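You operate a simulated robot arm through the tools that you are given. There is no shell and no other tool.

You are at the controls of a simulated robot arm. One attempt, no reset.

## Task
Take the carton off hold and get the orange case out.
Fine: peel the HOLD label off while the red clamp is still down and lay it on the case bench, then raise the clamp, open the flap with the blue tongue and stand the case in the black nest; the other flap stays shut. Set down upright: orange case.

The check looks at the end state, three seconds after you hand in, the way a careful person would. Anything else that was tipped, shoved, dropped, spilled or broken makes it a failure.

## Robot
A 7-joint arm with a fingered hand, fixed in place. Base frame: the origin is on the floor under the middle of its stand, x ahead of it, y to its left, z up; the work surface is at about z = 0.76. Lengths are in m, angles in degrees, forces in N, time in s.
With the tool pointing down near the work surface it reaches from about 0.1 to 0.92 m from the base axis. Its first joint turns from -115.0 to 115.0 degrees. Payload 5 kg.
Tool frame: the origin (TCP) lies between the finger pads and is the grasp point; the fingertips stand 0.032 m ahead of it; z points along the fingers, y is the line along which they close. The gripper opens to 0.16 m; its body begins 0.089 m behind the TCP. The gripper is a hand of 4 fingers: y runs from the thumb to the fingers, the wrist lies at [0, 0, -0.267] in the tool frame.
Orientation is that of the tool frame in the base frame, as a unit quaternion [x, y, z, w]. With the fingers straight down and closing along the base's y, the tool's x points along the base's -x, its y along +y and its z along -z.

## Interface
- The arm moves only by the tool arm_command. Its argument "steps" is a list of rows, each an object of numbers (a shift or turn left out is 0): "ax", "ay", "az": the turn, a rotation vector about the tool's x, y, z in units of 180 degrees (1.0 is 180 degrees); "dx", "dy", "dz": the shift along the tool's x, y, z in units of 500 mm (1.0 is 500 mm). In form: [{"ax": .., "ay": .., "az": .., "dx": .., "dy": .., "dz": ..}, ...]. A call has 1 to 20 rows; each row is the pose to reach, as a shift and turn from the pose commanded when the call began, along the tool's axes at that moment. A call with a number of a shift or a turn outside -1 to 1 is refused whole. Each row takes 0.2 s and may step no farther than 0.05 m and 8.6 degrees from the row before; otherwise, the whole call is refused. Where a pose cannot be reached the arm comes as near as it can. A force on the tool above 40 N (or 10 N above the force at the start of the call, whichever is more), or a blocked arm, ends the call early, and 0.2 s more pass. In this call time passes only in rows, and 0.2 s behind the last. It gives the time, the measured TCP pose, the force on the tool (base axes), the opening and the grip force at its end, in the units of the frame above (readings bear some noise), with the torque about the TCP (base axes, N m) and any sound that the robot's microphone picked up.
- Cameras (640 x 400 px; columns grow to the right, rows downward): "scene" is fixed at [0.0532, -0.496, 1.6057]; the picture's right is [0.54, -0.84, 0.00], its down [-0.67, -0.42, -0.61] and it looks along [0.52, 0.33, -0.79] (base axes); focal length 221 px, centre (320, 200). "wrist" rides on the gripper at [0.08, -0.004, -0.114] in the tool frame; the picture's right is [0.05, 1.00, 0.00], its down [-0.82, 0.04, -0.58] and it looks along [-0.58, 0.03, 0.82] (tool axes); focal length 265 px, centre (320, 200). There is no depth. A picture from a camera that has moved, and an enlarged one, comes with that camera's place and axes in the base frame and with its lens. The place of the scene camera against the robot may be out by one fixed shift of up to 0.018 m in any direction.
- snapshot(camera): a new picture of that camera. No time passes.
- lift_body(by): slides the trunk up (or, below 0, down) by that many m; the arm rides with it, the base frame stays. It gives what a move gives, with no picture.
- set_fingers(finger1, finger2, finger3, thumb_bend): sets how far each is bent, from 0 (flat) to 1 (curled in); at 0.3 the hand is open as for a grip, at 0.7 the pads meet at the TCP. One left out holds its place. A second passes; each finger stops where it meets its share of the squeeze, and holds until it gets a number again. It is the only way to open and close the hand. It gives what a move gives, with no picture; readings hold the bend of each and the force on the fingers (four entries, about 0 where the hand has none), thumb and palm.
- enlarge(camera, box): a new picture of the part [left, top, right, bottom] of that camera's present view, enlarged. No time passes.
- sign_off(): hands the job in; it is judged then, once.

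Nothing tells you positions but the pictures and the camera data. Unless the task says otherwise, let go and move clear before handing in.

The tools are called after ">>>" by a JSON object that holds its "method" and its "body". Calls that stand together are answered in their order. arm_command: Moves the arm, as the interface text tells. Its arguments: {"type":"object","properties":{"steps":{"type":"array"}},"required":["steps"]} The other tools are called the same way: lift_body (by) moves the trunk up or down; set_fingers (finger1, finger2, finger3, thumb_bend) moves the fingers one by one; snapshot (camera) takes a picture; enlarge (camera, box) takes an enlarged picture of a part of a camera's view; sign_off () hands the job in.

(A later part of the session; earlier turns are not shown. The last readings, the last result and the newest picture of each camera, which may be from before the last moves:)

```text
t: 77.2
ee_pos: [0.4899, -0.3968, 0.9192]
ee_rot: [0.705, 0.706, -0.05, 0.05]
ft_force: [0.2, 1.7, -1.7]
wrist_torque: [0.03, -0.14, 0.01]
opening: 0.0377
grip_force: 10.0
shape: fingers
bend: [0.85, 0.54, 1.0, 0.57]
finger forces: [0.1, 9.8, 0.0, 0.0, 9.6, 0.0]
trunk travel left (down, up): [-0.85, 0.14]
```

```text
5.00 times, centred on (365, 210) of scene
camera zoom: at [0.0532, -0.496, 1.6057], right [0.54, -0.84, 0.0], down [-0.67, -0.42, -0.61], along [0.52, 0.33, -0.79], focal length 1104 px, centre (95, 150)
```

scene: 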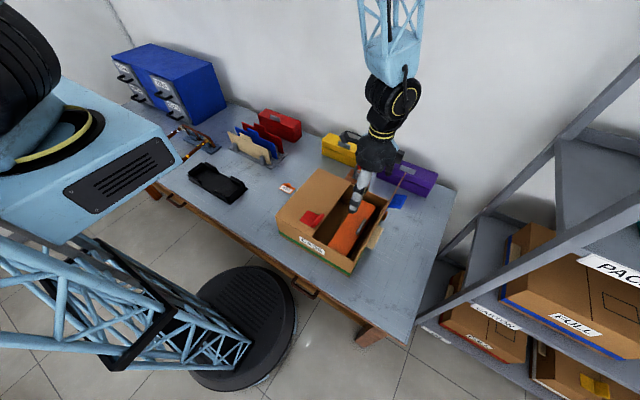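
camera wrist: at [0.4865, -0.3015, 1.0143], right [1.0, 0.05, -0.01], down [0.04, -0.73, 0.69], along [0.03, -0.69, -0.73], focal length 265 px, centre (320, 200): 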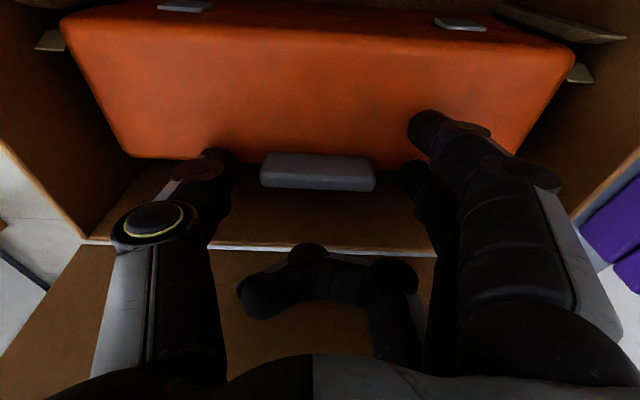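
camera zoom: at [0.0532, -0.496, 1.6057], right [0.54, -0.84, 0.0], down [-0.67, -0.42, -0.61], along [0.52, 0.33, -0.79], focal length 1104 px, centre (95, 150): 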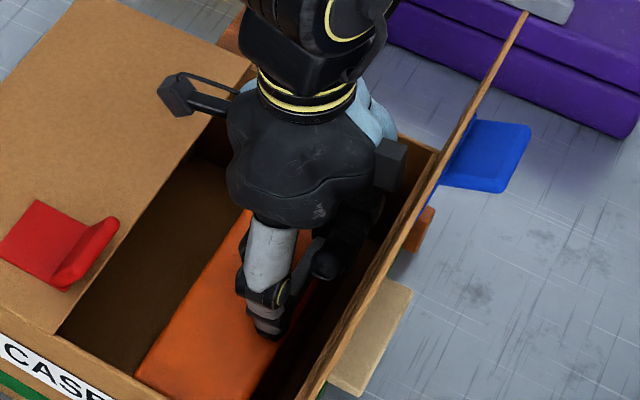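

The case is light (only a few newtons to raise its handle side). I'll set it back down and slide it about 38 mm toward the middle of the opening to make room for a firm pinch across the handle.

>>> {"method": "arm_command", "body": {"steps": [{"dx": 0.0013, "dz": 0.0085}, {"dx": 0.01, "dz": 0.0073}, {"dx": 0.0201, "dz": 0.006}, {"dx": 0.0389, "dz": 0.0033}, {"dx": 0.0577, "dz": 0.0007}, {"dx": 0.0765, "dz": -0.002}]}}

>>> {"method": "snapshot", "body": {"camera": "wrist"}}

>>> {"method": "enlarge", "body": {"camera": "scene", "box": [290, 150, 410, 270]}}

```text
t: 78.6
ee_pos: [0.4899, -0.3597, 0.915]
ee_rot: [0.705, 0.705, -0.05, 0.05]
ft_force: [-0.2, -3.9, 6.7]
wrist_torque: [-0.18, -0.09, 0.01]
opening: 0.0374
grip_force: 10.4
shape: fingers
bend: [0.85, 0.54, 1.0, 0.57]
finger forces: [0.0, 10.3, 0.0, 0.0, 10.4, 0.0]
trunk travel left (down, up): [-0.85, 0.14]
```

```text
taken
camera wrist: at [0.4865, -0.2638, 1.0154], right [1.0, 0.05, -0.01], down [0.04, -0.73, 0.69], along [0.03, -0.69, -0.73], focal length 265 px, centre (320, 200)
```

wrist: 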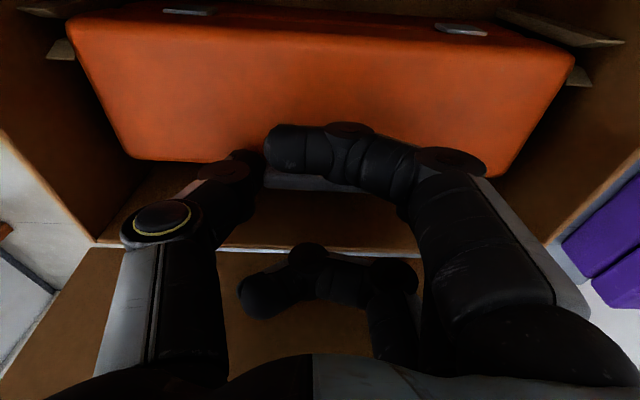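

```text
3.33 times, centred on (350, 210) of scene
camera zoom: at [0.0532, -0.496, 1.6057], right [0.54, -0.84, 0.0], down [-0.67, -0.42, -0.61], along [0.52, 0.33, -0.79], focal length 736 px, centre (220, 167)
```

zoom: 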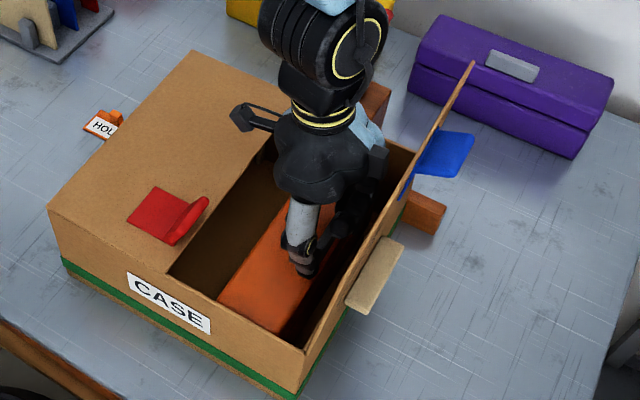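

The carton itself was dragged along: the tan fins at the case's ends act as guides, so the case only lifts straight up. I'll pull it back by the same amount right away and compare with the original view.

>>> {"method": "arm_command", "body": {"steps": [{"dx": -0.01, "dz": 0.0014}, {"dx": -0.025, "dz": 0.0035}, {"dx": -0.042, "dz": 0.006}, {"dx": -0.058, "dz": 0.008}, {"dx": -0.07, "dz": 0.0098}, {"dx": -0.0752, "dz": 0.0106}]}}

>>> {"method": "enlarge", "body": {"camera": "scene", "box": [280, 130, 400, 280]}}

>>> {"method": "snapshot", "body": {"camera": "wrist"}}

```text
t: 80.0
ee_pos: [0.4916, -0.3978, 0.9142]
ee_rot: [0.705, 0.705, -0.049, 0.051]
ft_force: [0.7, 1.1, -2.2]
wrist_torque: [0.05, -0.08, 0.06]
opening: 0.0377
grip_force: 9.6
shape: fingers
bend: [0.85, 0.54, 1.0, 0.57]
finger forces: [0.0, 9.9, 0.0, 0.0, 9.6, 0.0]
trunk travel left (down, up): [-0.85, 0.14]
```

```text
2.67 times, centred on (340, 205) of scene
camera zoom: at [0.0532, -0.496, 1.6057], right [0.54, -0.84, 0.0], down [-0.67, -0.42, -0.61], along [0.52, 0.33, -0.79], focal length 589 px, centre (267, 187)
```

zoom: 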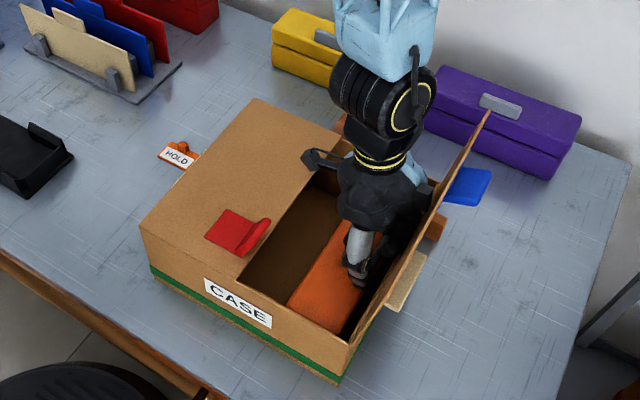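

```text
taken
camera wrist: at [0.4867, -0.3023, 1.0152], right [1.0, 0.05, -0.01], down [0.04, -0.73, 0.69], along [0.03, -0.69, -0.73], focal length 265 px, centre (320, 200)
```

wrist: 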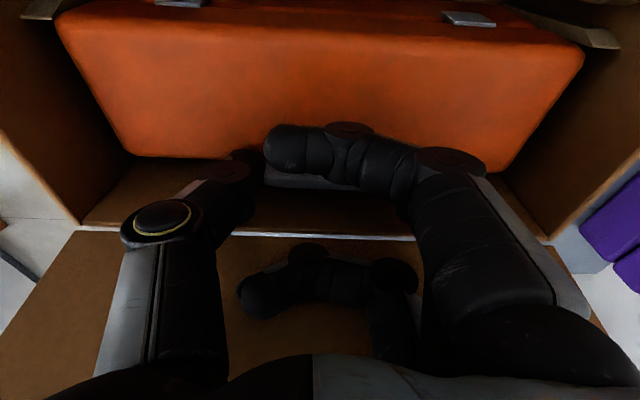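

The carton is still about 14 mm toward +y of where it was. The case now seems to be at its −y stop, so pulling 14 mm further should bring the carton back; I'll do that gently and compare.

>>> {"method": "arm_command", "body": {"steps": [{"dx": -0.007, "dz": 0.001}, {"dx": -0.014, "dz": 0.002}, {"dx": -0.021, "dz": 0.003}, {"dx": -0.0277, "dz": 0.0039}]}}

>>> {"method": "enlarge", "body": {"camera": "scene", "box": [280, 130, 400, 280]}}

>>> {"method": "snapshot", "body": {"camera": "wrist"}}

```text
t: 81.0
ee_pos: [0.4892, -0.4118, 0.9142]
ee_rot: [0.706, 0.705, -0.05, 0.049]
ft_force: [-0.5, 1.5, -2.6]
wrist_torque: [0.08, -0.05, 0.04]
opening: 0.0377
grip_force: 9.7
shape: fingers
bend: [0.85, 0.54, 1.0, 0.57]
finger forces: [0.0, 9.6, 0.4, 0.0, 10.1, 0.0]
trunk travel left (down, up): [-0.85, 0.14]
```

```text
2.67 times, centred on (340, 205) of scene
camera zoom: at [0.0532, -0.496, 1.6057], right [0.54, -0.84, 0.0], down [-0.67, -0.42, -0.61], along [0.52, 0.33, -0.79], focal length 589 px, centre (267, 187)
```

zoom: 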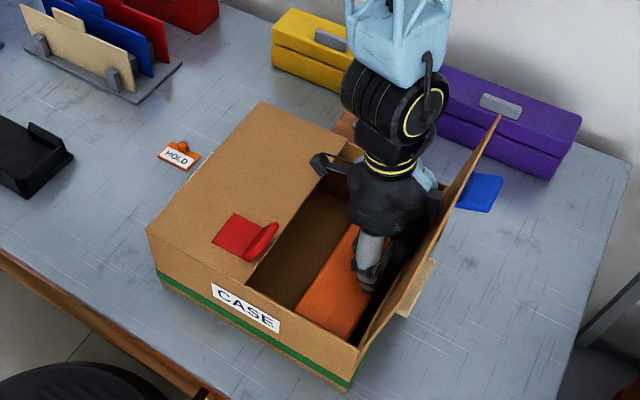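

```text
taken
camera wrist: at [0.4862, -0.3157, 1.0152], right [1.0, 0.05, -0.01], down [0.04, -0.73, 0.69], along [0.03, -0.69, -0.73], focal length 265 px, centre (320, 200)
```

wrist: 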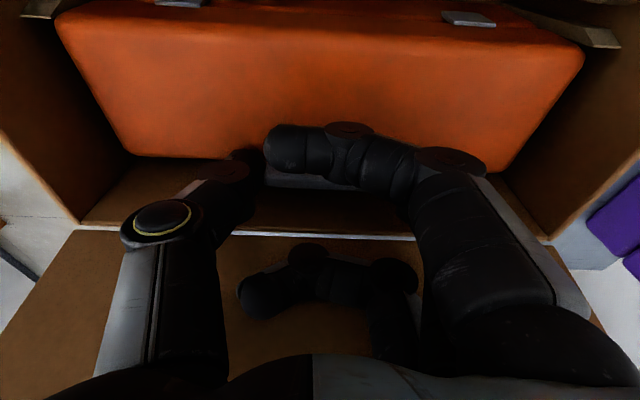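

The carton is back at its original position in the picture. I'll take a closer look at the guides at the case ends before deciding how to lift.

>>> {"method": "enlarge", "body": {"camera": "wrist", "box": [0, 0, 160, 120]}}

>>> {"method": "enlarge", "body": {"camera": "wrist", "box": [480, 0, 640, 120]}}

>>> {"method": "enlarge", "body": {"camera": "scene", "box": [310, 180, 380, 260]}}

```text
3.33 times, centred on (80, 60) of wrist
camera zoom: at [0.4862, -0.3157, 1.0152], right [1.0, 0.05, -0.01], down [0.04, -0.73, 0.69], along [0.03, -0.69, -0.73], focal length 885 px, centre (1120, 667)
```

zoom: 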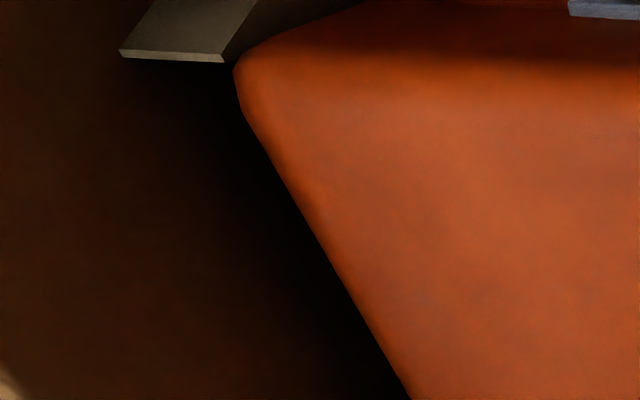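

```text
3.33 times, centred on (560, 60) of wrist
camera zoom: at [0.4862, -0.3157, 1.0152], right [1.0, 0.05, -0.01], down [0.04, -0.73, 0.69], along [0.03, -0.69, -0.73], focal length 885 px, centre (-480, 667)
```

zoom: 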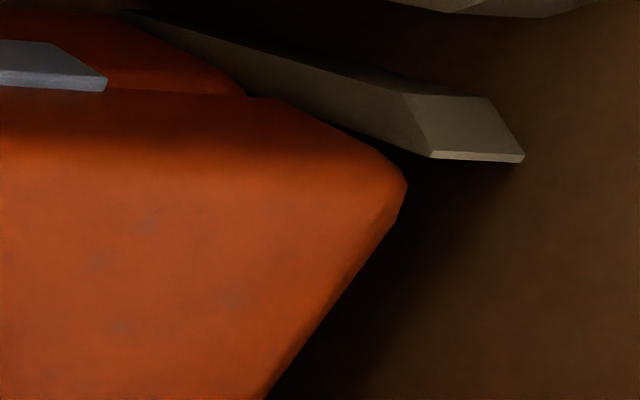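

```text
5.00 times, centred on (345, 220) of scene
camera zoom: at [0.0532, -0.496, 1.6057], right [0.54, -0.84, 0.0], down [-0.67, -0.42, -0.61], along [0.52, 0.33, -0.79], focal length 1104 px, centre (195, 100)
```

zoom: 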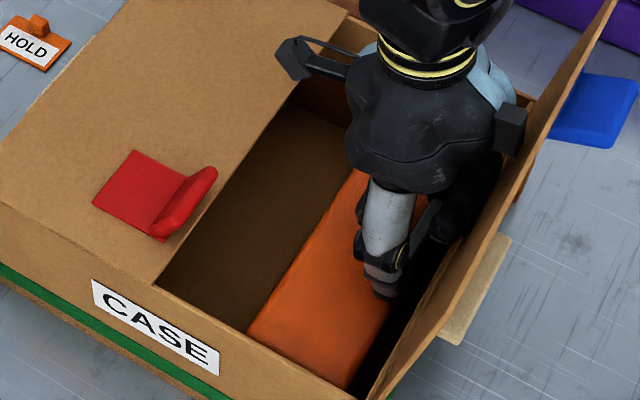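

The tan corner guides stand alongside the case, so it must go up nearly vertically; the handle pinch is holding about 10 N and the case is light. I'll start the lift slowly, keeping it between the guides.

>>> {"method": "arm_command", "body": {"steps": [{"dx": 0.012, "dz": -0.006}, {"dx": 0.024, "dz": -0.014}, {"dx": 0.034, "dz": -0.023}, {"dx": 0.041, "dz": -0.032}]}}

>>> {"method": "snapshot", "body": {"camera": "wrist"}}

>>> {"method": "enlarge", "body": {"camera": "scene", "box": [280, 130, 400, 280]}}

```text
t: 82.0
ee_pos: [0.4905, -0.3882, 0.9267]
ee_rot: [0.706, 0.705, -0.05, 0.05]
ft_force: [0.3, 0.1, -4.9]
wrist_torque: [-0.01, -0.11, -0.03]
opening: 0.0376
grip_force: 9.4
shape: fingers
bend: [0.85, 0.53, 1.0, 0.57]
finger forces: [0.0, 9.5, 0.1, 0.0, 9.3, 0.0]
trunk travel left (down, up): [-0.85, 0.14]
```

```text
taken
camera wrist: at [0.4861, -0.293, 1.028], right [1.0, 0.05, -0.01], down [0.04, -0.73, 0.69], along [0.03, -0.69, -0.73], focal length 265 px, centre (320, 200)
```

wrist: 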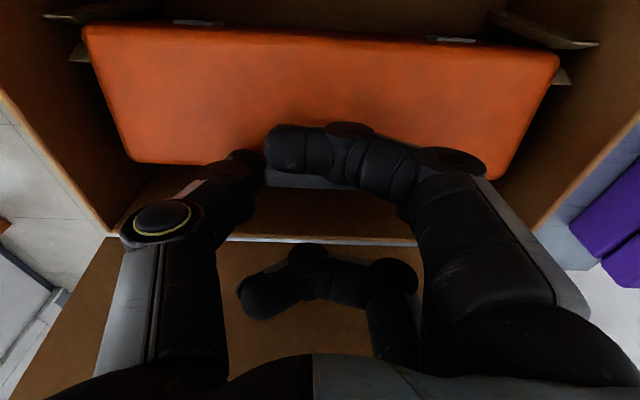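

```text
2.67 times, centred on (340, 205) of scene
camera zoom: at [0.0532, -0.496, 1.6057], right [0.54, -0.84, 0.0], down [-0.67, -0.42, -0.61], along [0.52, 0.33, -0.79], focal length 589 px, centre (267, 187)
```

zoom: 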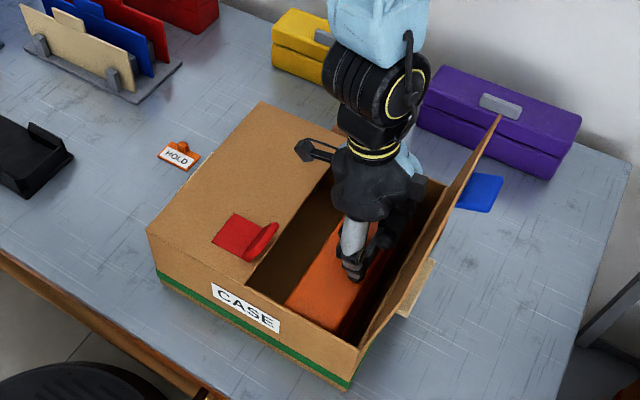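

The carton stayed put and the case follows. Continuing straight up.

>>> {"method": "arm_command", "body": {"steps": [{"dx": -0.004, "dz": -0.028}, {"dx": -0.008, "dz": -0.057}, {"dx": -0.012, "dz": -0.085}, {"dx": -0.0155, "dz": -0.11}]}}

>>> {"method": "snapshot", "body": {"camera": "wrist"}}

>>> {"method": "enlarge", "body": {"camera": "scene", "box": [280, 130, 400, 280]}}

```text
t: 83.0
ee_pos: [0.4891, -0.3889, 0.982]
ee_rot: [0.705, 0.705, -0.05, 0.049]
ft_force: [0.0, 0.0, -1.6]
wrist_torque: [-0.06, -0.03, -0.09]
opening: 0.0376
grip_force: 8.8
shape: fingers
bend: [0.85, 0.53, 1.0, 0.57]
finger forces: [0.1, 9.2, 0.1, 0.0, 9.4, 0.0]
trunk travel left (down, up): [-0.85, 0.14]
```

```text
taken
camera wrist: at [0.486, -0.2932, 1.0843], right [1.0, 0.05, -0.01], down [0.04, -0.73, 0.69], along [0.03, -0.69, -0.73], focal length 265 px, centre (320, 200)
```

wrist: 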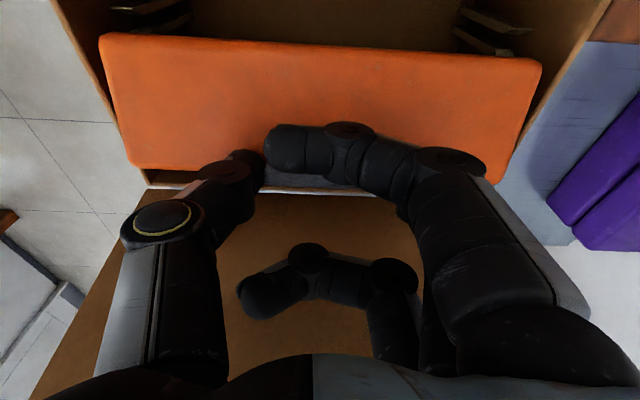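

```text
2.67 times, centred on (340, 205) of scene
camera zoom: at [0.0532, -0.496, 1.6057], right [0.54, -0.84, 0.0], down [-0.67, -0.42, -0.61], along [0.52, 0.33, -0.79], focal length 589 px, centre (267, 187)
```

zoom: 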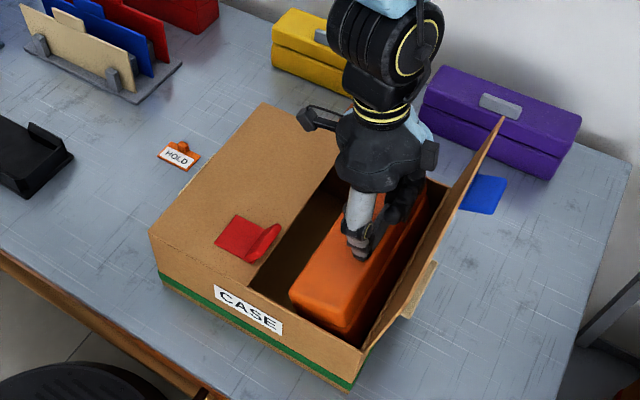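

>>> {"method": "arm_command", "body": {"steps": [{"dx": 0.01, "dz": -0.012}, {"dx": 0.017, "dz": -0.035}, {"dx": 0.0145, "dz": -0.065}, {"dx": 0.012, "dz": -0.09}, {"dx": 0.0099, "dz": -0.11}]}}

>>> {"method": "snapshot", "body": {"camera": "wrist"}}

>>> {"method": "enlarge", "body": {"camera": "scene", "box": [280, 130, 400, 280]}}

```text
t: 84.2
ee_pos: [0.4893, -0.3761, 1.0371]
ee_rot: [0.706, 0.705, -0.051, 0.051]
ft_force: [0.7, -0.1, -2.0]
wrist_torque: [-0.04, 0.0, -0.02]
opening: 0.0376
grip_force: 10.1
shape: fingers
bend: [0.85, 0.53, 1.0, 0.57]
finger forces: [0.0, 9.4, 0.0, 0.1, 9.3, 0.0]
trunk travel left (down, up): [-0.85, 0.14]
```

```text
taken
camera wrist: at [0.4857, -0.2806, 1.138], right [1.0, 0.05, -0.01], down [0.04, -0.73, 0.69], along [0.03, -0.69, -0.73], focal length 265 px, centre (320, 200)
```

wrist: 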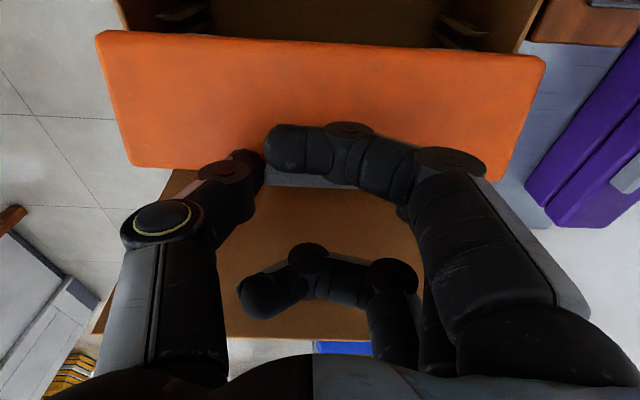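

```text
2.67 times, centred on (340, 205) of scene
camera zoom: at [0.0532, -0.496, 1.6057], right [0.54, -0.84, 0.0], down [-0.67, -0.42, -0.61], along [0.52, 0.33, -0.79], focal length 589 px, centre (267, 187)
```

zoom: 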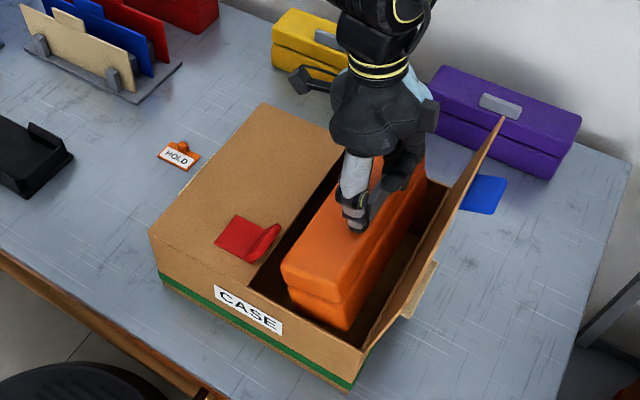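

The case has its lid seam visible like the others, so it's upright and coming out cleanly. Lifting it fully clear.

>>> {"method": "arm_command", "body": {"steps": [{"dx": -0.005, "dz": -0.035}, {"dx": -0.011, "dz": -0.08}, {"dx": -0.018, "dz": -0.13}, {"dx": -0.025, "dz": -0.18}, {"dx": -0.03, "dz": -0.215}, {"dx": -0.032, "dz": -0.23}]}}

>>> {"method": "snapshot", "body": {"camera": "wrist"}}

>>> {"method": "snapshot", "body": {"camera": "scene"}}

>>> {"method": "enlarge", "body": {"camera": "scene", "box": [300, 100, 400, 240]}}

```text
t: 85.6
ee_pos: [0.4886, -0.3753, 1.1523]
ee_rot: [0.705, 0.706, -0.05, 0.05]
ft_force: [-0.3, 0.0, -2.0]
wrist_torque: [0.0, 0.01, 0.01]
opening: 0.0375
grip_force: 9.1
shape: fingers
bend: [0.85, 0.53, 1.0, 0.57]
finger forces: [0.1, 9.3, 0.1, 0.0, 9.3, 0.0]
trunk travel left (down, up): [-0.85, 0.14]
```

```text
taken
camera wrist: at [0.4857, -0.2797, 1.2536], right [1.0, 0.05, -0.01], down [0.04, -0.73, 0.69], along [0.03, -0.69, -0.73], focal length 265 px, centre (320, 200)
```

wrist: 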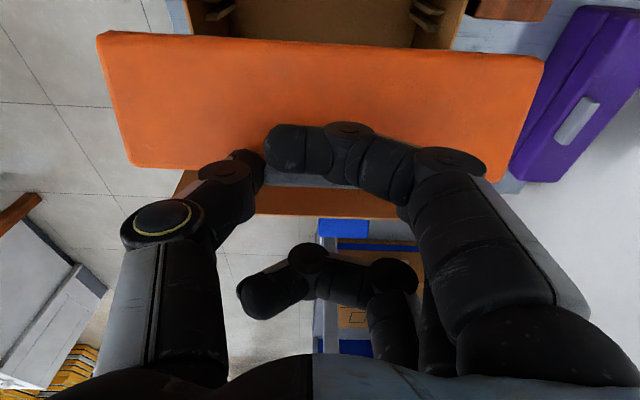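

```text
taken
```

scene: 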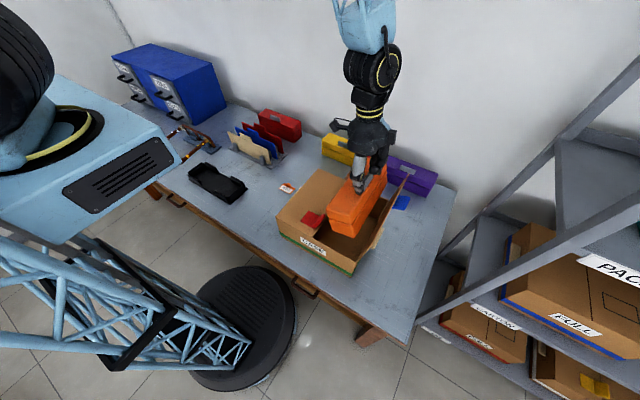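

```text
2.86 times, centred on (350, 170) of scene
camera zoom: at [0.0532, -0.496, 1.6057], right [0.54, -0.84, 0.0], down [-0.67, -0.42, -0.61], along [0.52, 0.33, -0.79], focal length 631 px, centre (234, 286)
```

zoom: 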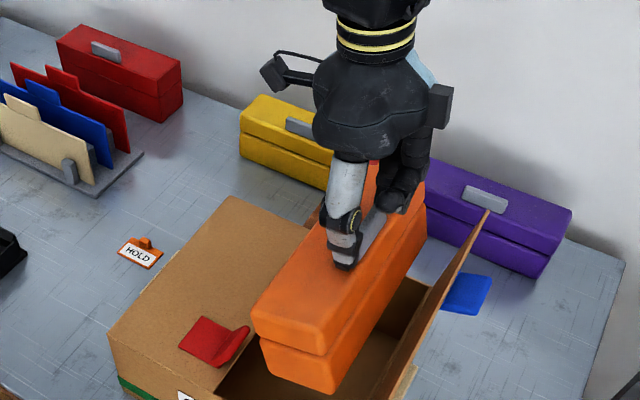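

The case is out and hangs slightly tilted from the handle, stable. I'll carry it smoothly toward the nest, first along +y above everything.

>>> {"method": "arm_command", "body": {"steps": [{"dx": 0.0158, "dy": 0.001, "dz": -0.0022}, {"dx": 0.0436, "dy": 0.003, "dz": -0.0061}, {"dx": 0.0871, "dy": 0.005, "dz": -0.0122}, {"dx": 0.1426, "dy": 0.008, "dz": -0.02}, {"dx": 0.2059, "dy": 0.01, "dz": -0.0289}, {"dx": 0.2732, "dy": 0.012, "dz": -0.0384}, {"dx": 0.3406, "dy": 0.014, "dz": -0.0478}, {"dx": 0.4079, "dy": 0.016, "dz": -0.0573}, {"dx": 0.4752, "dy": 0.018, "dz": -0.0667}, {"dx": 0.5425, "dy": 0.02, "dz": -0.0762}, {"dx": 0.598, "dy": 0.022, "dz": -0.084}, {"dx": 0.6415, "dy": 0.023, "dz": -0.0901}, {"dx": 0.6692, "dy": 0.024, "dz": -0.094}, {"dx": 0.6831, "dy": 0.024, "dz": -0.0959}, {"dx": 0.689, "dy": 0.024, "dz": -0.0967}]}}

>>> {"method": "snapshot", "body": {"camera": "wrist"}}

>>> {"method": "snapshot", "body": {"camera": "scene"}}

```text
t: 88.8
ee_pos: [0.5022, -0.0282, 1.153]
ee_rot: [0.705, 0.706, -0.05, 0.05]
ft_force: [0.2, -0.3, -2.1]
wrist_torque: [0.01, 0.02, -0.01]
opening: 0.0373
grip_force: 8.9
shape: fingers
bend: [0.85, 0.53, 1.0, 0.57]
finger forces: [0.1, 9.1, 0.0, 0.0, 9.0, 0.1]
trunk travel left (down, up): [-0.85, 0.14]
```

```text
taken
camera wrist: at [0.498, 0.0686, 1.253], right [1.0, 0.05, -0.01], down [0.04, -0.73, 0.69], along [0.03, -0.69, -0.73], focal length 265 px, centre (320, 200)
```

wrist: 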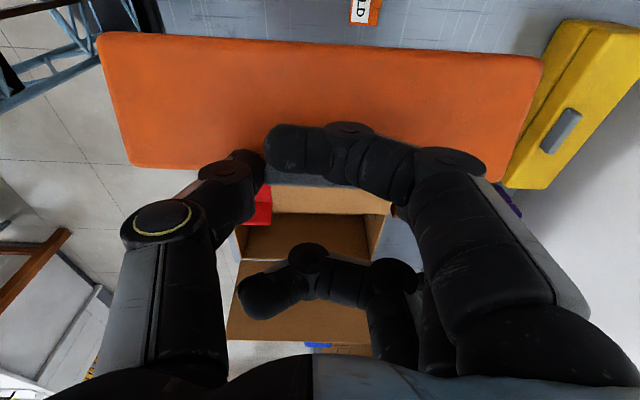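

```text
taken
```

scene: 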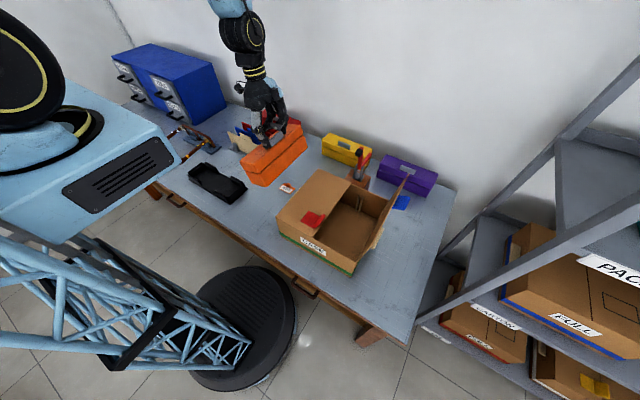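

The hold is stable. Now I'll rotate 90° about vertical while moving above the nest.

>>> {"method": "arm_command", "body": {"steps": [{"ax": -0.0014, "az": -0.0099, "dx": 0.013, "dy": -0.0033, "dz": -0.0018}, {"ax": -0.0042, "az": -0.0297, "dx": 0.039, "dy": -0.0098, "dz": -0.0055}, {"ax": -0.0083, "az": -0.0594, "dx": 0.0779, "dy": -0.0197, "dz": -0.0109}, {"ax": -0.0132, "az": -0.0941, "dx": 0.1234, "dy": -0.0312, "dz": -0.0173}, {"ax": -0.0188, "az": -0.1337, "dx": 0.1753, "dy": -0.0443, "dz": -0.0246}, {"ax": -0.0247, "az": -0.1757, "dx": 0.2305, "dy": -0.0582, "dz": -0.0324}, {"ax": -0.0306, "az": -0.2178, "dx": 0.2857, "dy": -0.0722, "dz": -0.0401}, {"ax": -0.0365, "az": -0.2599, "dx": 0.3409, "dy": -0.0861, "dz": -0.0479}, {"ax": -0.0424, "az": -0.302, "dx": 0.3961, "dy": -0.1, "dz": -0.0556}, {"ax": -0.0483, "az": -0.344, "dx": 0.4513, "dy": -0.114, "dz": -0.0634}, {"ax": -0.0539, "az": -0.3836, "dx": 0.5033, "dy": -0.1271, "dz": -0.0707}, {"ax": -0.0587, "az": -0.4183, "dx": 0.5487, "dy": -0.1386, "dz": -0.0771}, {"ax": -0.0629, "az": -0.448, "dx": 0.5877, "dy": -0.1484, "dz": -0.0825}, {"ax": -0.066, "az": -0.4703, "dx": 0.6169, "dy": -0.1558, "dz": -0.0866}, {"ax": -0.0681, "az": -0.4851, "dx": 0.6364, "dy": -0.1607, "dz": -0.0894}, {"ax": -0.0695, "az": -0.495, "dx": 0.6494, "dy": -0.164, "dz": -0.0912}]}}

>>> {"method": "snapshot", "body": {"camera": "wrist"}}

>>> {"method": "snapshot", "body": {"camera": "scene"}}

```text
t: 92.2
ee_pos: [0.4198, 0.3009, 1.1504]
ee_rot: [0.0, 0.998, -0.002, 0.07]
ft_force: [-0.1, -0.7, -2.9]
wrist_torque: [0.02, -0.02, 0.01]
opening: 0.0375
grip_force: 9.1
shape: fingers
bend: [0.85, 0.53, 1.0, 0.57]
finger forces: [0.0, 9.1, 0.0, 0.0, 9.2, 0.0]
trunk travel left (down, up): [-0.85, 0.14]
```

```text
taken
camera wrist: at [0.3251, 0.2973, 1.2527], right [-0.05, 1.0, -0.01], down [0.73, 0.04, 0.68], along [0.68, 0.03, -0.73], focal length 265 px, centre (320, 200)
```

wrist: 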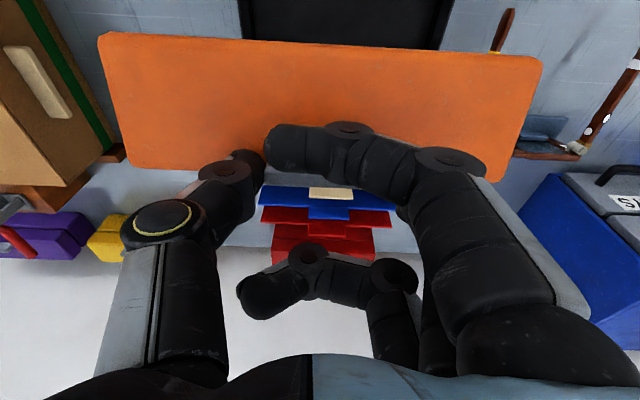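

```text
taken
```

scene: 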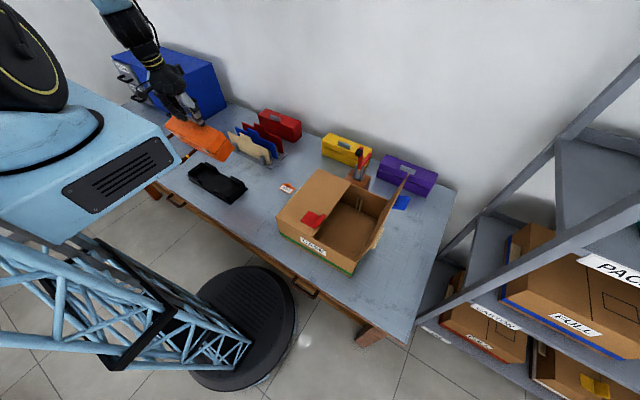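

>>> {"method": "arm_command", "body": {"steps": [{"dx": 0.0046, "dy": 0.0032, "dz": 0.0145}, {"dx": 0.0137, "dy": 0.0096, "dz": 0.0435}, {"dx": 0.0274, "dy": 0.0192, "dz": 0.087}, {"dx": 0.0429, "dy": 0.0301, "dz": 0.1363}, {"dx": 0.0584, "dy": 0.041, "dz": 0.1856}, {"dx": 0.073, "dy": 0.0512, "dz": 0.232}, {"dx": 0.0839, "dy": 0.0589, "dz": 0.2668}, {"dx": 0.0912, "dy": 0.064, "dz": 0.29}]}}

>>> {"method": "snapshot", "body": {"camera": "wrist"}}

>>> {"method": "enlarge", "body": {"camera": "scene", "box": [150, 100, 290, 220]}}

```text
t: 94.0
ee_pos: [0.3961, 0.3328, 1.0007]
ee_rot: [0.0, 0.998, 0.0, 0.07]
ft_force: [0.0, -0.3, -3.1]
wrist_torque: [0.01, -0.04, 0.04]
opening: 0.0374
grip_force: 8.9
shape: fingers
bend: [0.85, 0.53, 1.0, 0.57]
finger forces: [0.0, 9.1, 0.0, 0.0, 9.0, 0.0]
trunk travel left (down, up): [-0.85, 0.14]
```

```text
taken
camera wrist: at [0.3002, 0.3294, 1.1026], right [-0.05, 1.0, -0.01], down [0.73, 0.04, 0.69], along [0.68, 0.03, -0.73], focal length 265 px, centre (320, 200)
```

wrist: 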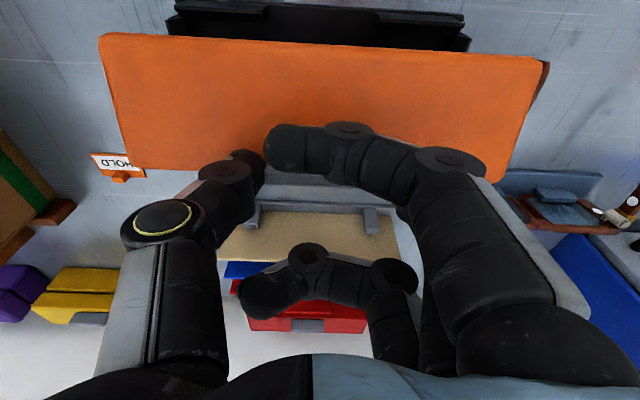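

```text
3.33 times, centred on (220, 160) of scene
camera zoom: at [0.0532, -0.496, 1.6057], right [0.54, -0.84, 0.0], down [-0.67, -0.42, -0.61], along [0.52, 0.33, -0.79], focal length 736 px, centre (653, 333)
```

zoom: 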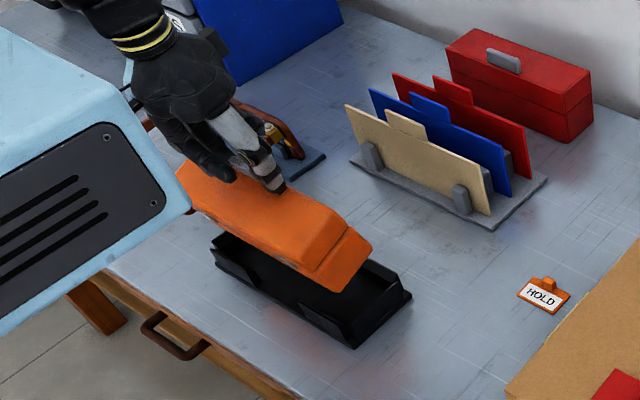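

>>> {"method": "enlarge", "body": {"camera": "scene", "box": [215, 140, 275, 190]}}

```text
8.00 times, centred on (245, 165) of scene
camera zoom: at [0.0532, -0.496, 1.6057], right [0.54, -0.84, 0.0], down [-0.67, -0.42, -0.61], along [0.52, 0.33, -0.79], focal length 1766 px, centre (920, 480)
```

zoom: 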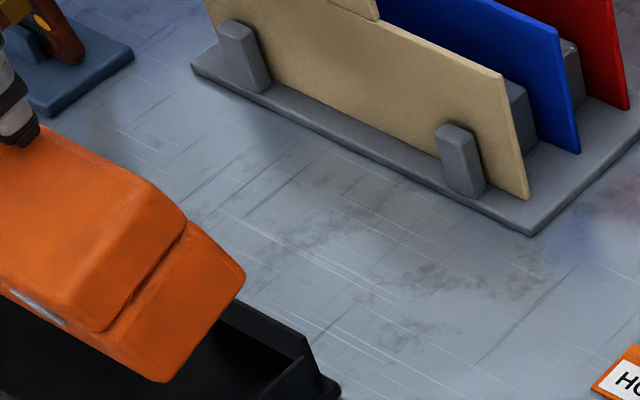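

The case hangs at about 17°, low edge on the robot side, centered over the nest. Lowering until that edge sits between the nest walls.

>>> {"method": "arm_command", "body": {"steps": [{"dx": 0.002, "dz": 0.014}, {"dx": 0.005, "dz": 0.035}, {"dx": 0.0085, "dz": 0.06}, {"dx": 0.011, "dz": 0.078}, {"dx": 0.0125, "dz": 0.0891}]}}

>>> {"method": "snapshot", "body": {"camera": "wrist"}}

>>> {"method": "enlarge", "body": {"camera": "scene", "box": [180, 130, 270, 210]}}

```text
t: 95.2
ee_pos: [0.3953, 0.3316, 0.957]
ee_rot: [-0.001, 0.998, -0.001, 0.069]
ft_force: [0.6, 0.8, -2.4]
wrist_torque: [-0.01, -0.02, 0.05]
opening: 0.0372
grip_force: 9.0
shape: fingers
bend: [0.85, 0.53, 1.0, 0.57]
finger forces: [0.0, 9.1, 0.0, 0.1, 9.1, 0.1]
trunk travel left (down, up): [-0.85, 0.14]
```

```text
taken
camera wrist: at [0.3003, 0.3289, 1.0574], right [-0.05, 1.0, -0.01], down [0.73, 0.04, 0.69], along [0.68, 0.03, -0.73], focal length 265 px, centre (320, 200)
```

wrist: 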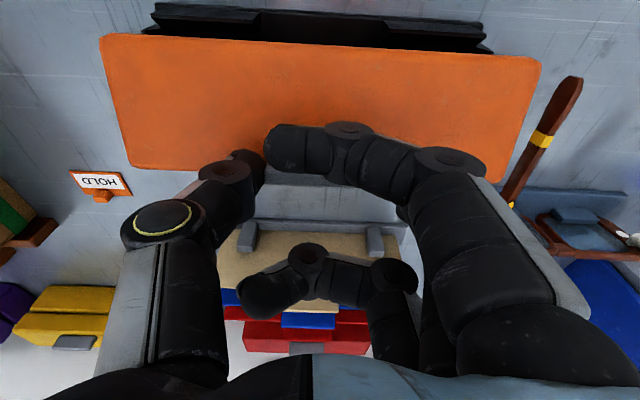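

```text
5.00 times, centred on (225, 170) of scene
camera zoom: at [0.0532, -0.496, 1.6057], right [0.54, -0.84, 0.0], down [-0.67, -0.42, -0.61], along [0.52, 0.33, -0.79], focal length 1104 px, centre (795, 350)
```

zoom: 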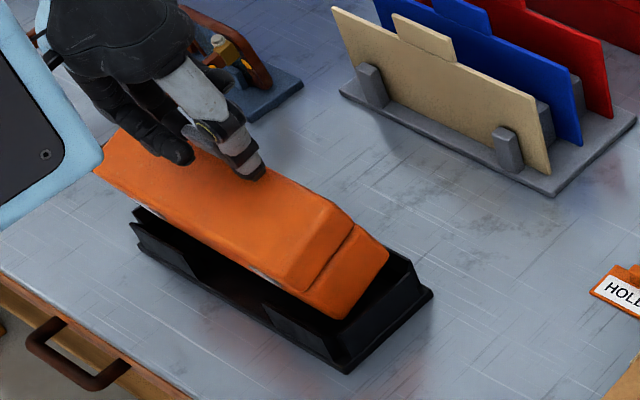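

>>> {"method": "arm_command", "body": {"steps": [{"dx": 0.0011, "dy": -0.001, "dz": 0.008}, {"dx": 0.0022, "dy": -0.002, "dz": 0.016}, {"dx": 0.0033, "dy": -0.002, "dz": 0.024}, {"dx": 0.0044, "dy": -0.002, "dz": 0.0317}]}}

>>> {"method": "enlarge", "body": {"camera": "scene", "box": [180, 130, 270, 210]}}

```text
t: 96.2
ee_pos: [0.3961, 0.3306, 0.9408]
ee_rot: [0.0, 0.998, 0.0, 0.069]
ft_force: [0.3, -0.4, -1.9]
wrist_torque: [-0.05, 0.02, 0.02]
opening: 0.0373
grip_force: 8.8
shape: fingers
bend: [0.85, 0.53, 1.0, 0.57]
finger forces: [0.0, 9.2, 0.0, 0.0, 9.1, 0.0]
trunk travel left (down, up): [-0.85, 0.14]
```

```text
5.00 times, centred on (225, 170) of scene
camera zoom: at [0.0532, -0.496, 1.6057], right [0.54, -0.84, 0.0], down [-0.67, -0.42, -0.61], along [0.52, 0.33, -0.79], focal length 1104 px, centre (795, 350)
```

zoom: 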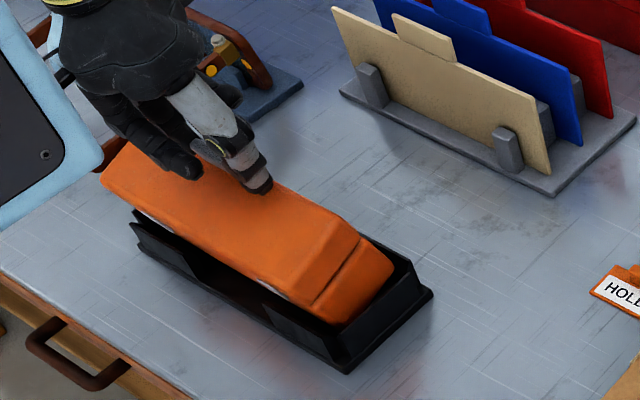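

>>> {"method": "arm_command", "body": {"steps": [{"dx": 0.0006, "dz": 0.004}, {"dx": 0.0011, "dz": 0.008}]}}

>>> {"method": "arm_command", "body": {"steps": [{"dx": 0.0006, "dz": 0.004}, {"dx": 0.0011, "dz": 0.008}]}}

>>> {"method": "snapshot", "body": {"camera": "wrist"}}

>>> {"method": "enlarge", "body": {"camera": "scene", "box": [180, 130, 270, 210]}}

```text
t: 96.8
ee_pos: [0.395, 0.3316, 0.9374]
ee_rot: [0.0, 0.998, -0.001, 0.07]
ft_force: [-0.3, -0.5, 0.1]
wrist_torque: [0.08, -0.01, 0.0]
opening: 0.0375
grip_force: 9.2
shape: fingers
bend: [0.85, 0.53, 1.0, 0.57]
finger forces: [0.0, 9.2, 0.1, 0.0, 9.3, 0.1]
trunk travel left (down, up): [-0.85, 0.14]
```

```text
t: 97.4
ee_pos: [0.3962, 0.3311, 0.9331]
ee_rot: [0.0, 0.998, -0.001, 0.071]
ft_force: [3.8, -0.8, 15.9]
wrist_torque: [0.0, -0.14, 0.01]
opening: 0.0372
grip_force: 11.8
shape: fingers
bend: [0.85, 0.54, 1.0, 0.57]
finger forces: [0.1, 10.9, 0.1, 0.1, 11.9, 0.1]
trunk travel left (down, up): [-0.85, 0.14]
```

```text
taken
camera wrist: at [0.3002, 0.327, 1.0342], right [-0.05, 1.0, -0.01], down [0.73, 0.04, 0.69], along [0.69, 0.03, -0.73], focal length 265 px, centre (320, 200)
```

wrist: 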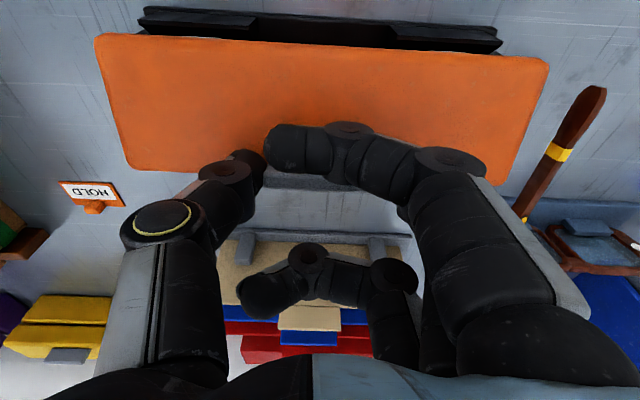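

```text
5.00 times, centred on (225, 170) of scene
camera zoom: at [0.0532, -0.496, 1.6057], right [0.54, -0.84, 0.0], down [-0.67, -0.42, -0.61], along [0.52, 0.33, -0.79], focal length 1104 px, centre (795, 350)
```

zoom: 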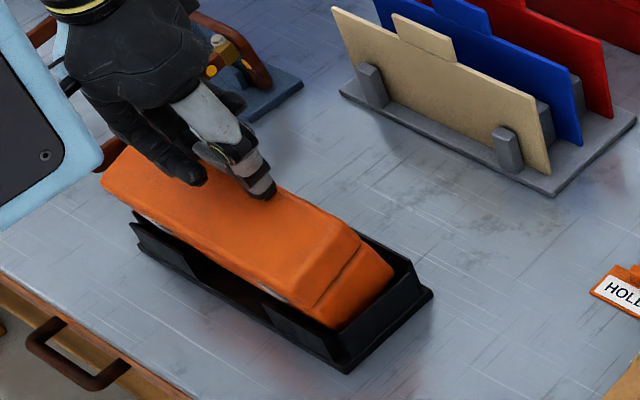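

The low edge touched the nest floor (z≈0.770). Now I'll swing the handle forward and down along the arc so the case rotates flat into the nest.

>>> {"method": "arm_command", "body": {"steps": [{"dx": -0.0095, "dz": -0.0018}, {"dx": -0.0187, "dz": -0.0022}, {"dx": -0.0275, "dz": 0.002}, {"dx": -0.0355, "dz": 0.0065}, {"dx": -0.0436, "dz": 0.0118}, {"dx": -0.0516, "dz": 0.0172}]}}

>>> {"method": "snapshot", "body": {"camera": "wrist"}}

>>> {"method": "enlarge", "body": {"camera": "scene", "box": [180, 130, 270, 210]}}

```text
t: 98.8
ee_pos: [0.4226, 0.3308, 0.9275]
ee_rot: [0.001, 0.998, -0.001, 0.07]
ft_force: [-1.4, -0.5, -1.1]
wrist_torque: [0.03, 0.08, 0.03]
opening: 0.0371
grip_force: 9.6
shape: fingers
bend: [0.85, 0.54, 1.0, 0.57]
finger forces: [0.1, 9.3, 0.0, 0.0, 9.5, 0.1]
trunk travel left (down, up): [-0.85, 0.14]
```

```text
taken
camera wrist: at [0.3269, 0.3272, 1.0283], right [-0.05, 1.0, -0.01], down [0.73, 0.04, 0.68], along [0.68, 0.03, -0.73], focal length 265 px, centre (320, 200)
```

wrist: 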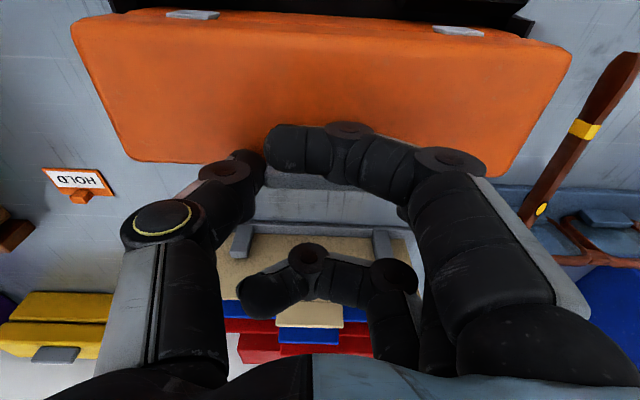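

```text
5.00 times, centred on (225, 170) of scene
camera zoom: at [0.0532, -0.496, 1.6057], right [0.54, -0.84, 0.0], down [-0.67, -0.42, -0.61], along [0.52, 0.33, -0.79], focal length 1104 px, centre (795, 350)
```

zoom: 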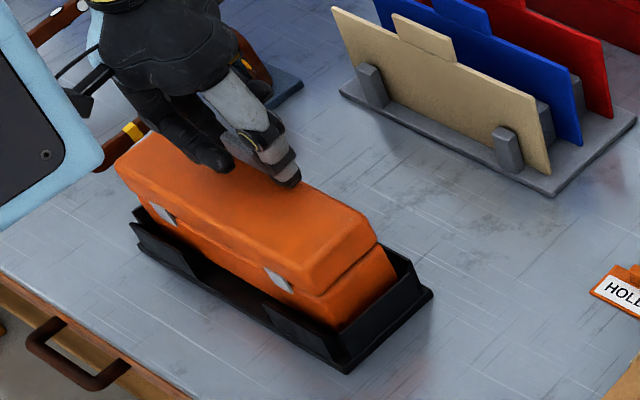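

>>> {"method": "arm_command", "body": {"steps": [{"dx": -0.0066, "dz": 0.0046}, {"dx": -0.0132, "dz": 0.0097}, {"dx": -0.0197, "dz": 0.0149}]}}

>>> {"method": "snapshot", "body": {"camera": "wrist"}}

>>> {"method": "enlarge", "body": {"camera": "scene", "box": [180, 130, 270, 210]}}

```text
t: 99.6
ee_pos: [0.4325, 0.3303, 0.9206]
ee_rot: [0.0, 0.998, -0.001, 0.07]
ft_force: [-2.0, 0.9, -2.7]
wrist_torque: [0.04, 0.12, 0.06]
opening: 0.0371
grip_force: 9.5
shape: fingers
bend: [0.85, 0.54, 1.0, 0.57]
finger forces: [0.1, 9.5, 0.0, 0.0, 9.5, 0.0]
trunk travel left (down, up): [-0.85, 0.14]
```

```text
taken
camera wrist: at [0.3378, 0.3274, 1.0221], right [-0.05, 1.0, -0.01], down [0.73, 0.04, 0.68], along [0.68, 0.03, -0.73], focal length 265 px, centre (320, 200)
```

wrist: 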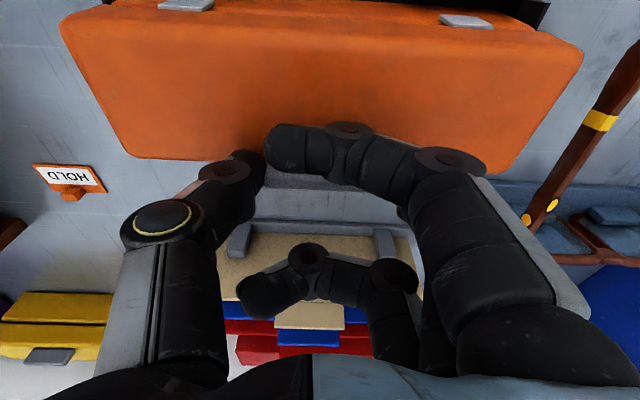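

```text
5.00 times, centred on (225, 170) of scene
camera zoom: at [0.0532, -0.496, 1.6057], right [0.54, -0.84, 0.0], down [-0.67, -0.42, -0.61], along [0.52, 0.33, -0.79], focal length 1104 px, centre (795, 350)
```

zoom: 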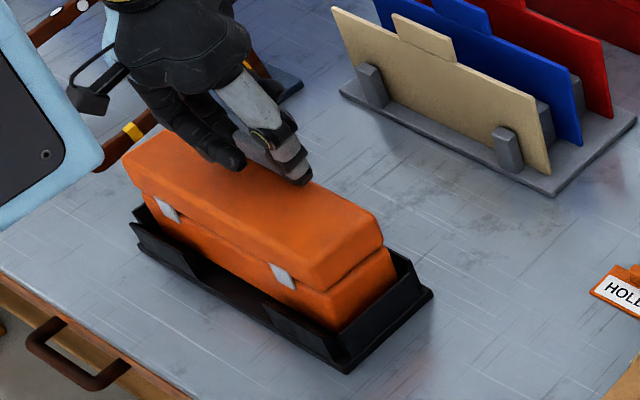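

>>> {"method": "enlarge", "body": {"camera": "scene", "box": [195, 150, 255, 205]}}

>>> {"method": "enlarge", "body": {"camera": "wrist", "box": [80, 120, 300, 240]}}

```text
7.27 times, centred on (225, 178) of scene
camera zoom: at [0.0532, -0.496, 1.6057], right [0.54, -0.84, 0.0], down [-0.67, -0.42, -0.61], along [0.52, 0.33, -0.79], focal length 1606 px, centre (1011, 364)
```

zoom: 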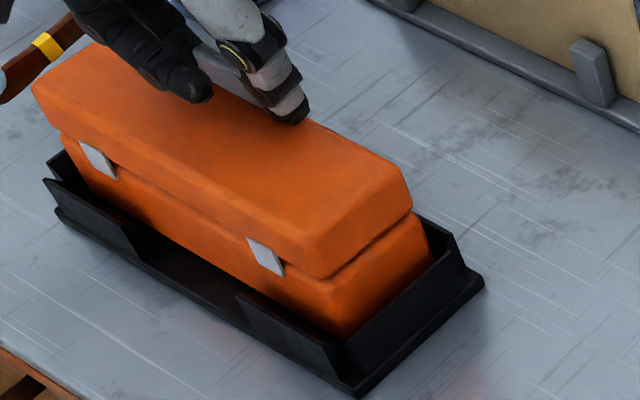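

```text
2.91 times, centred on (190, 180) of wrist
camera zoom: at [0.3378, 0.3274, 1.0221], right [-0.05, 1.0, -0.01], down [0.73, 0.04, 0.68], along [0.68, 0.03, -0.73], focal length 772 px, centre (698, 258)
```

zoom: 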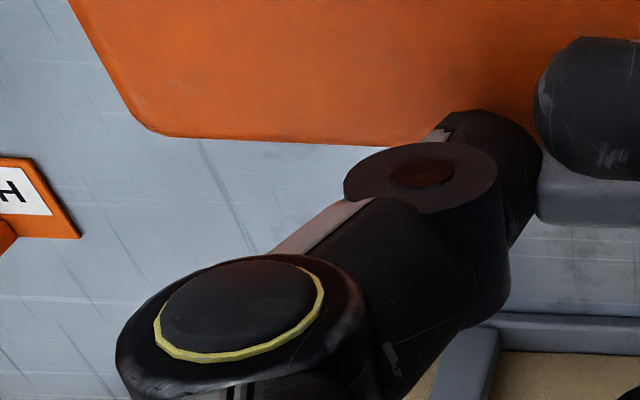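

>>> {"method": "arm_command", "body": {"steps": [{"dx": 0.0004, "dz": 0.003}, {"dx": 0.0008, "dz": 0.0059}]}}

>>> {"method": "arm_command", "body": {"steps": [{"dx": 0.0004, "dz": 0.003}, {"dx": 0.0008, "dz": 0.0059}]}}

>>> {"method": "enlarge", "body": {"camera": "scene", "box": [195, 150, 255, 205]}}

```text
t: 100.2
ee_pos: [0.4316, 0.3318, 0.9193]
ee_rot: [0.0, 0.998, -0.002, 0.07]
ft_force: [-1.7, 0.2, 11.2]
wrist_torque: [0.0, 0.04, 0.03]
opening: 0.0372
grip_force: 11.0
shape: fingers
bend: [0.85, 0.54, 1.0, 0.57]
finger forces: [0.0, 10.2, 0.0, 0.0, 10.7, 0.0]
trunk travel left (down, up): [-0.85, 0.14]
```

```text
t: 100.8
ee_pos: [0.4322, 0.3319, 0.9181]
ee_rot: [0.0, 0.998, -0.002, 0.07]
ft_force: [-3.9, -1.7, 27.6]
wrist_torque: [0.02, 0.08, 0.03]
opening: 0.0369
grip_force: 17.9
shape: fingers
bend: [0.85, 0.55, 1.0, 0.57]
finger forces: [0.1, 17.3, 0.0, 0.0, 17.2, 0.0]
trunk travel left (down, up): [-0.85, 0.14]
```

```text
7.27 times, centred on (225, 178) of scene
camera zoom: at [0.0532, -0.496, 1.6057], right [0.54, -0.84, 0.0], down [-0.67, -0.42, -0.61], along [0.52, 0.33, -0.79], focal length 1606 px, centre (1011, 364)
```

zoom: 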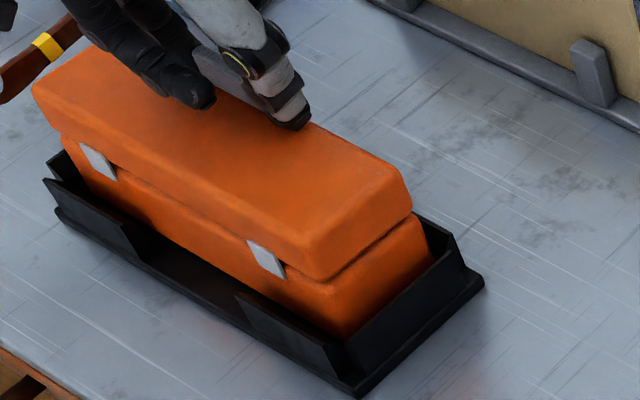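

The case is seated flat (contact force builds at the expected floor height). I'll relieve the pressing force, then open the thumb and finger 2 just enough to release.

>>> {"method": "arm_command", "body": {"steps": [{"dx": -0.0005, "dz": -0.004}, {"dx": -0.0011, "dz": -0.008}]}}

>>> {"method": "set_fingers", "body": {"finger1": 0.85, "finger2": 0.47, "finger3": 1.0, "thumb_bend": 0.49}}

>>> {"method": "snapshot", "body": {"camera": "wrist"}}

>>> {"method": "enlarge", "body": {"camera": "scene", "box": [195, 150, 255, 205]}}

```text
t: 101.4
ee_pos: [0.4333, 0.331, 0.9179]
ee_rot: [0.0, 0.998, -0.002, 0.069]
ft_force: [-0.3, 0.1, -1.7]
wrist_torque: [0.13, 0.06, 0.03]
opening: 0.0372
grip_force: 9.4
shape: fingers
bend: [0.85, 0.54, 1.0, 0.57]
finger forces: [0.0, 9.3, 0.1, 0.0, 9.3, 0.0]
trunk travel left (down, up): [-0.85, 0.14]
```

```text
t: 102.4
ee_pos: [0.434, 0.3311, 0.9204]
ee_rot: [0.001, 0.998, -0.001, 0.07]
ft_force: [-0.3, 0.0, 0.2]
wrist_torque: [0.01, 0.05, 0.01]
opening: 0.0437
grip_force: 0.0
shape: fingers
bend: [0.85, 0.47, 1.0, 0.49]
finger forces: [0.0, 0.1, 0.0, 0.0, 0.0, 0.0]
trunk travel left (down, up): [-0.85, 0.14]
```

```text
taken
camera wrist: at [0.3378, 0.3273, 1.0206], right [-0.05, 1.0, -0.01], down [0.73, 0.04, 0.69], along [0.68, 0.03, -0.73], focal length 265 px, centre (320, 200)
```

wrist: 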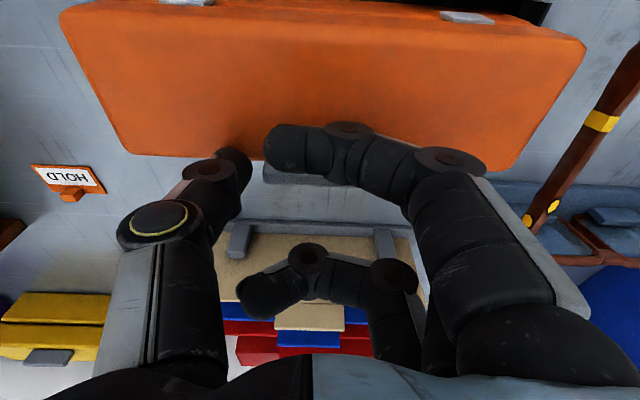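

```text
7.27 times, centred on (225, 178) of scene
camera zoom: at [0.0532, -0.496, 1.6057], right [0.54, -0.84, 0.0], down [-0.67, -0.42, -0.61], along [0.52, 0.33, -0.79], focal length 1606 px, centre (1011, 364)
```

zoom: 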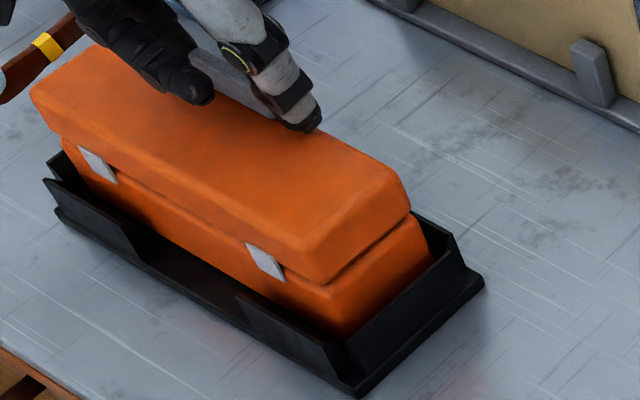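

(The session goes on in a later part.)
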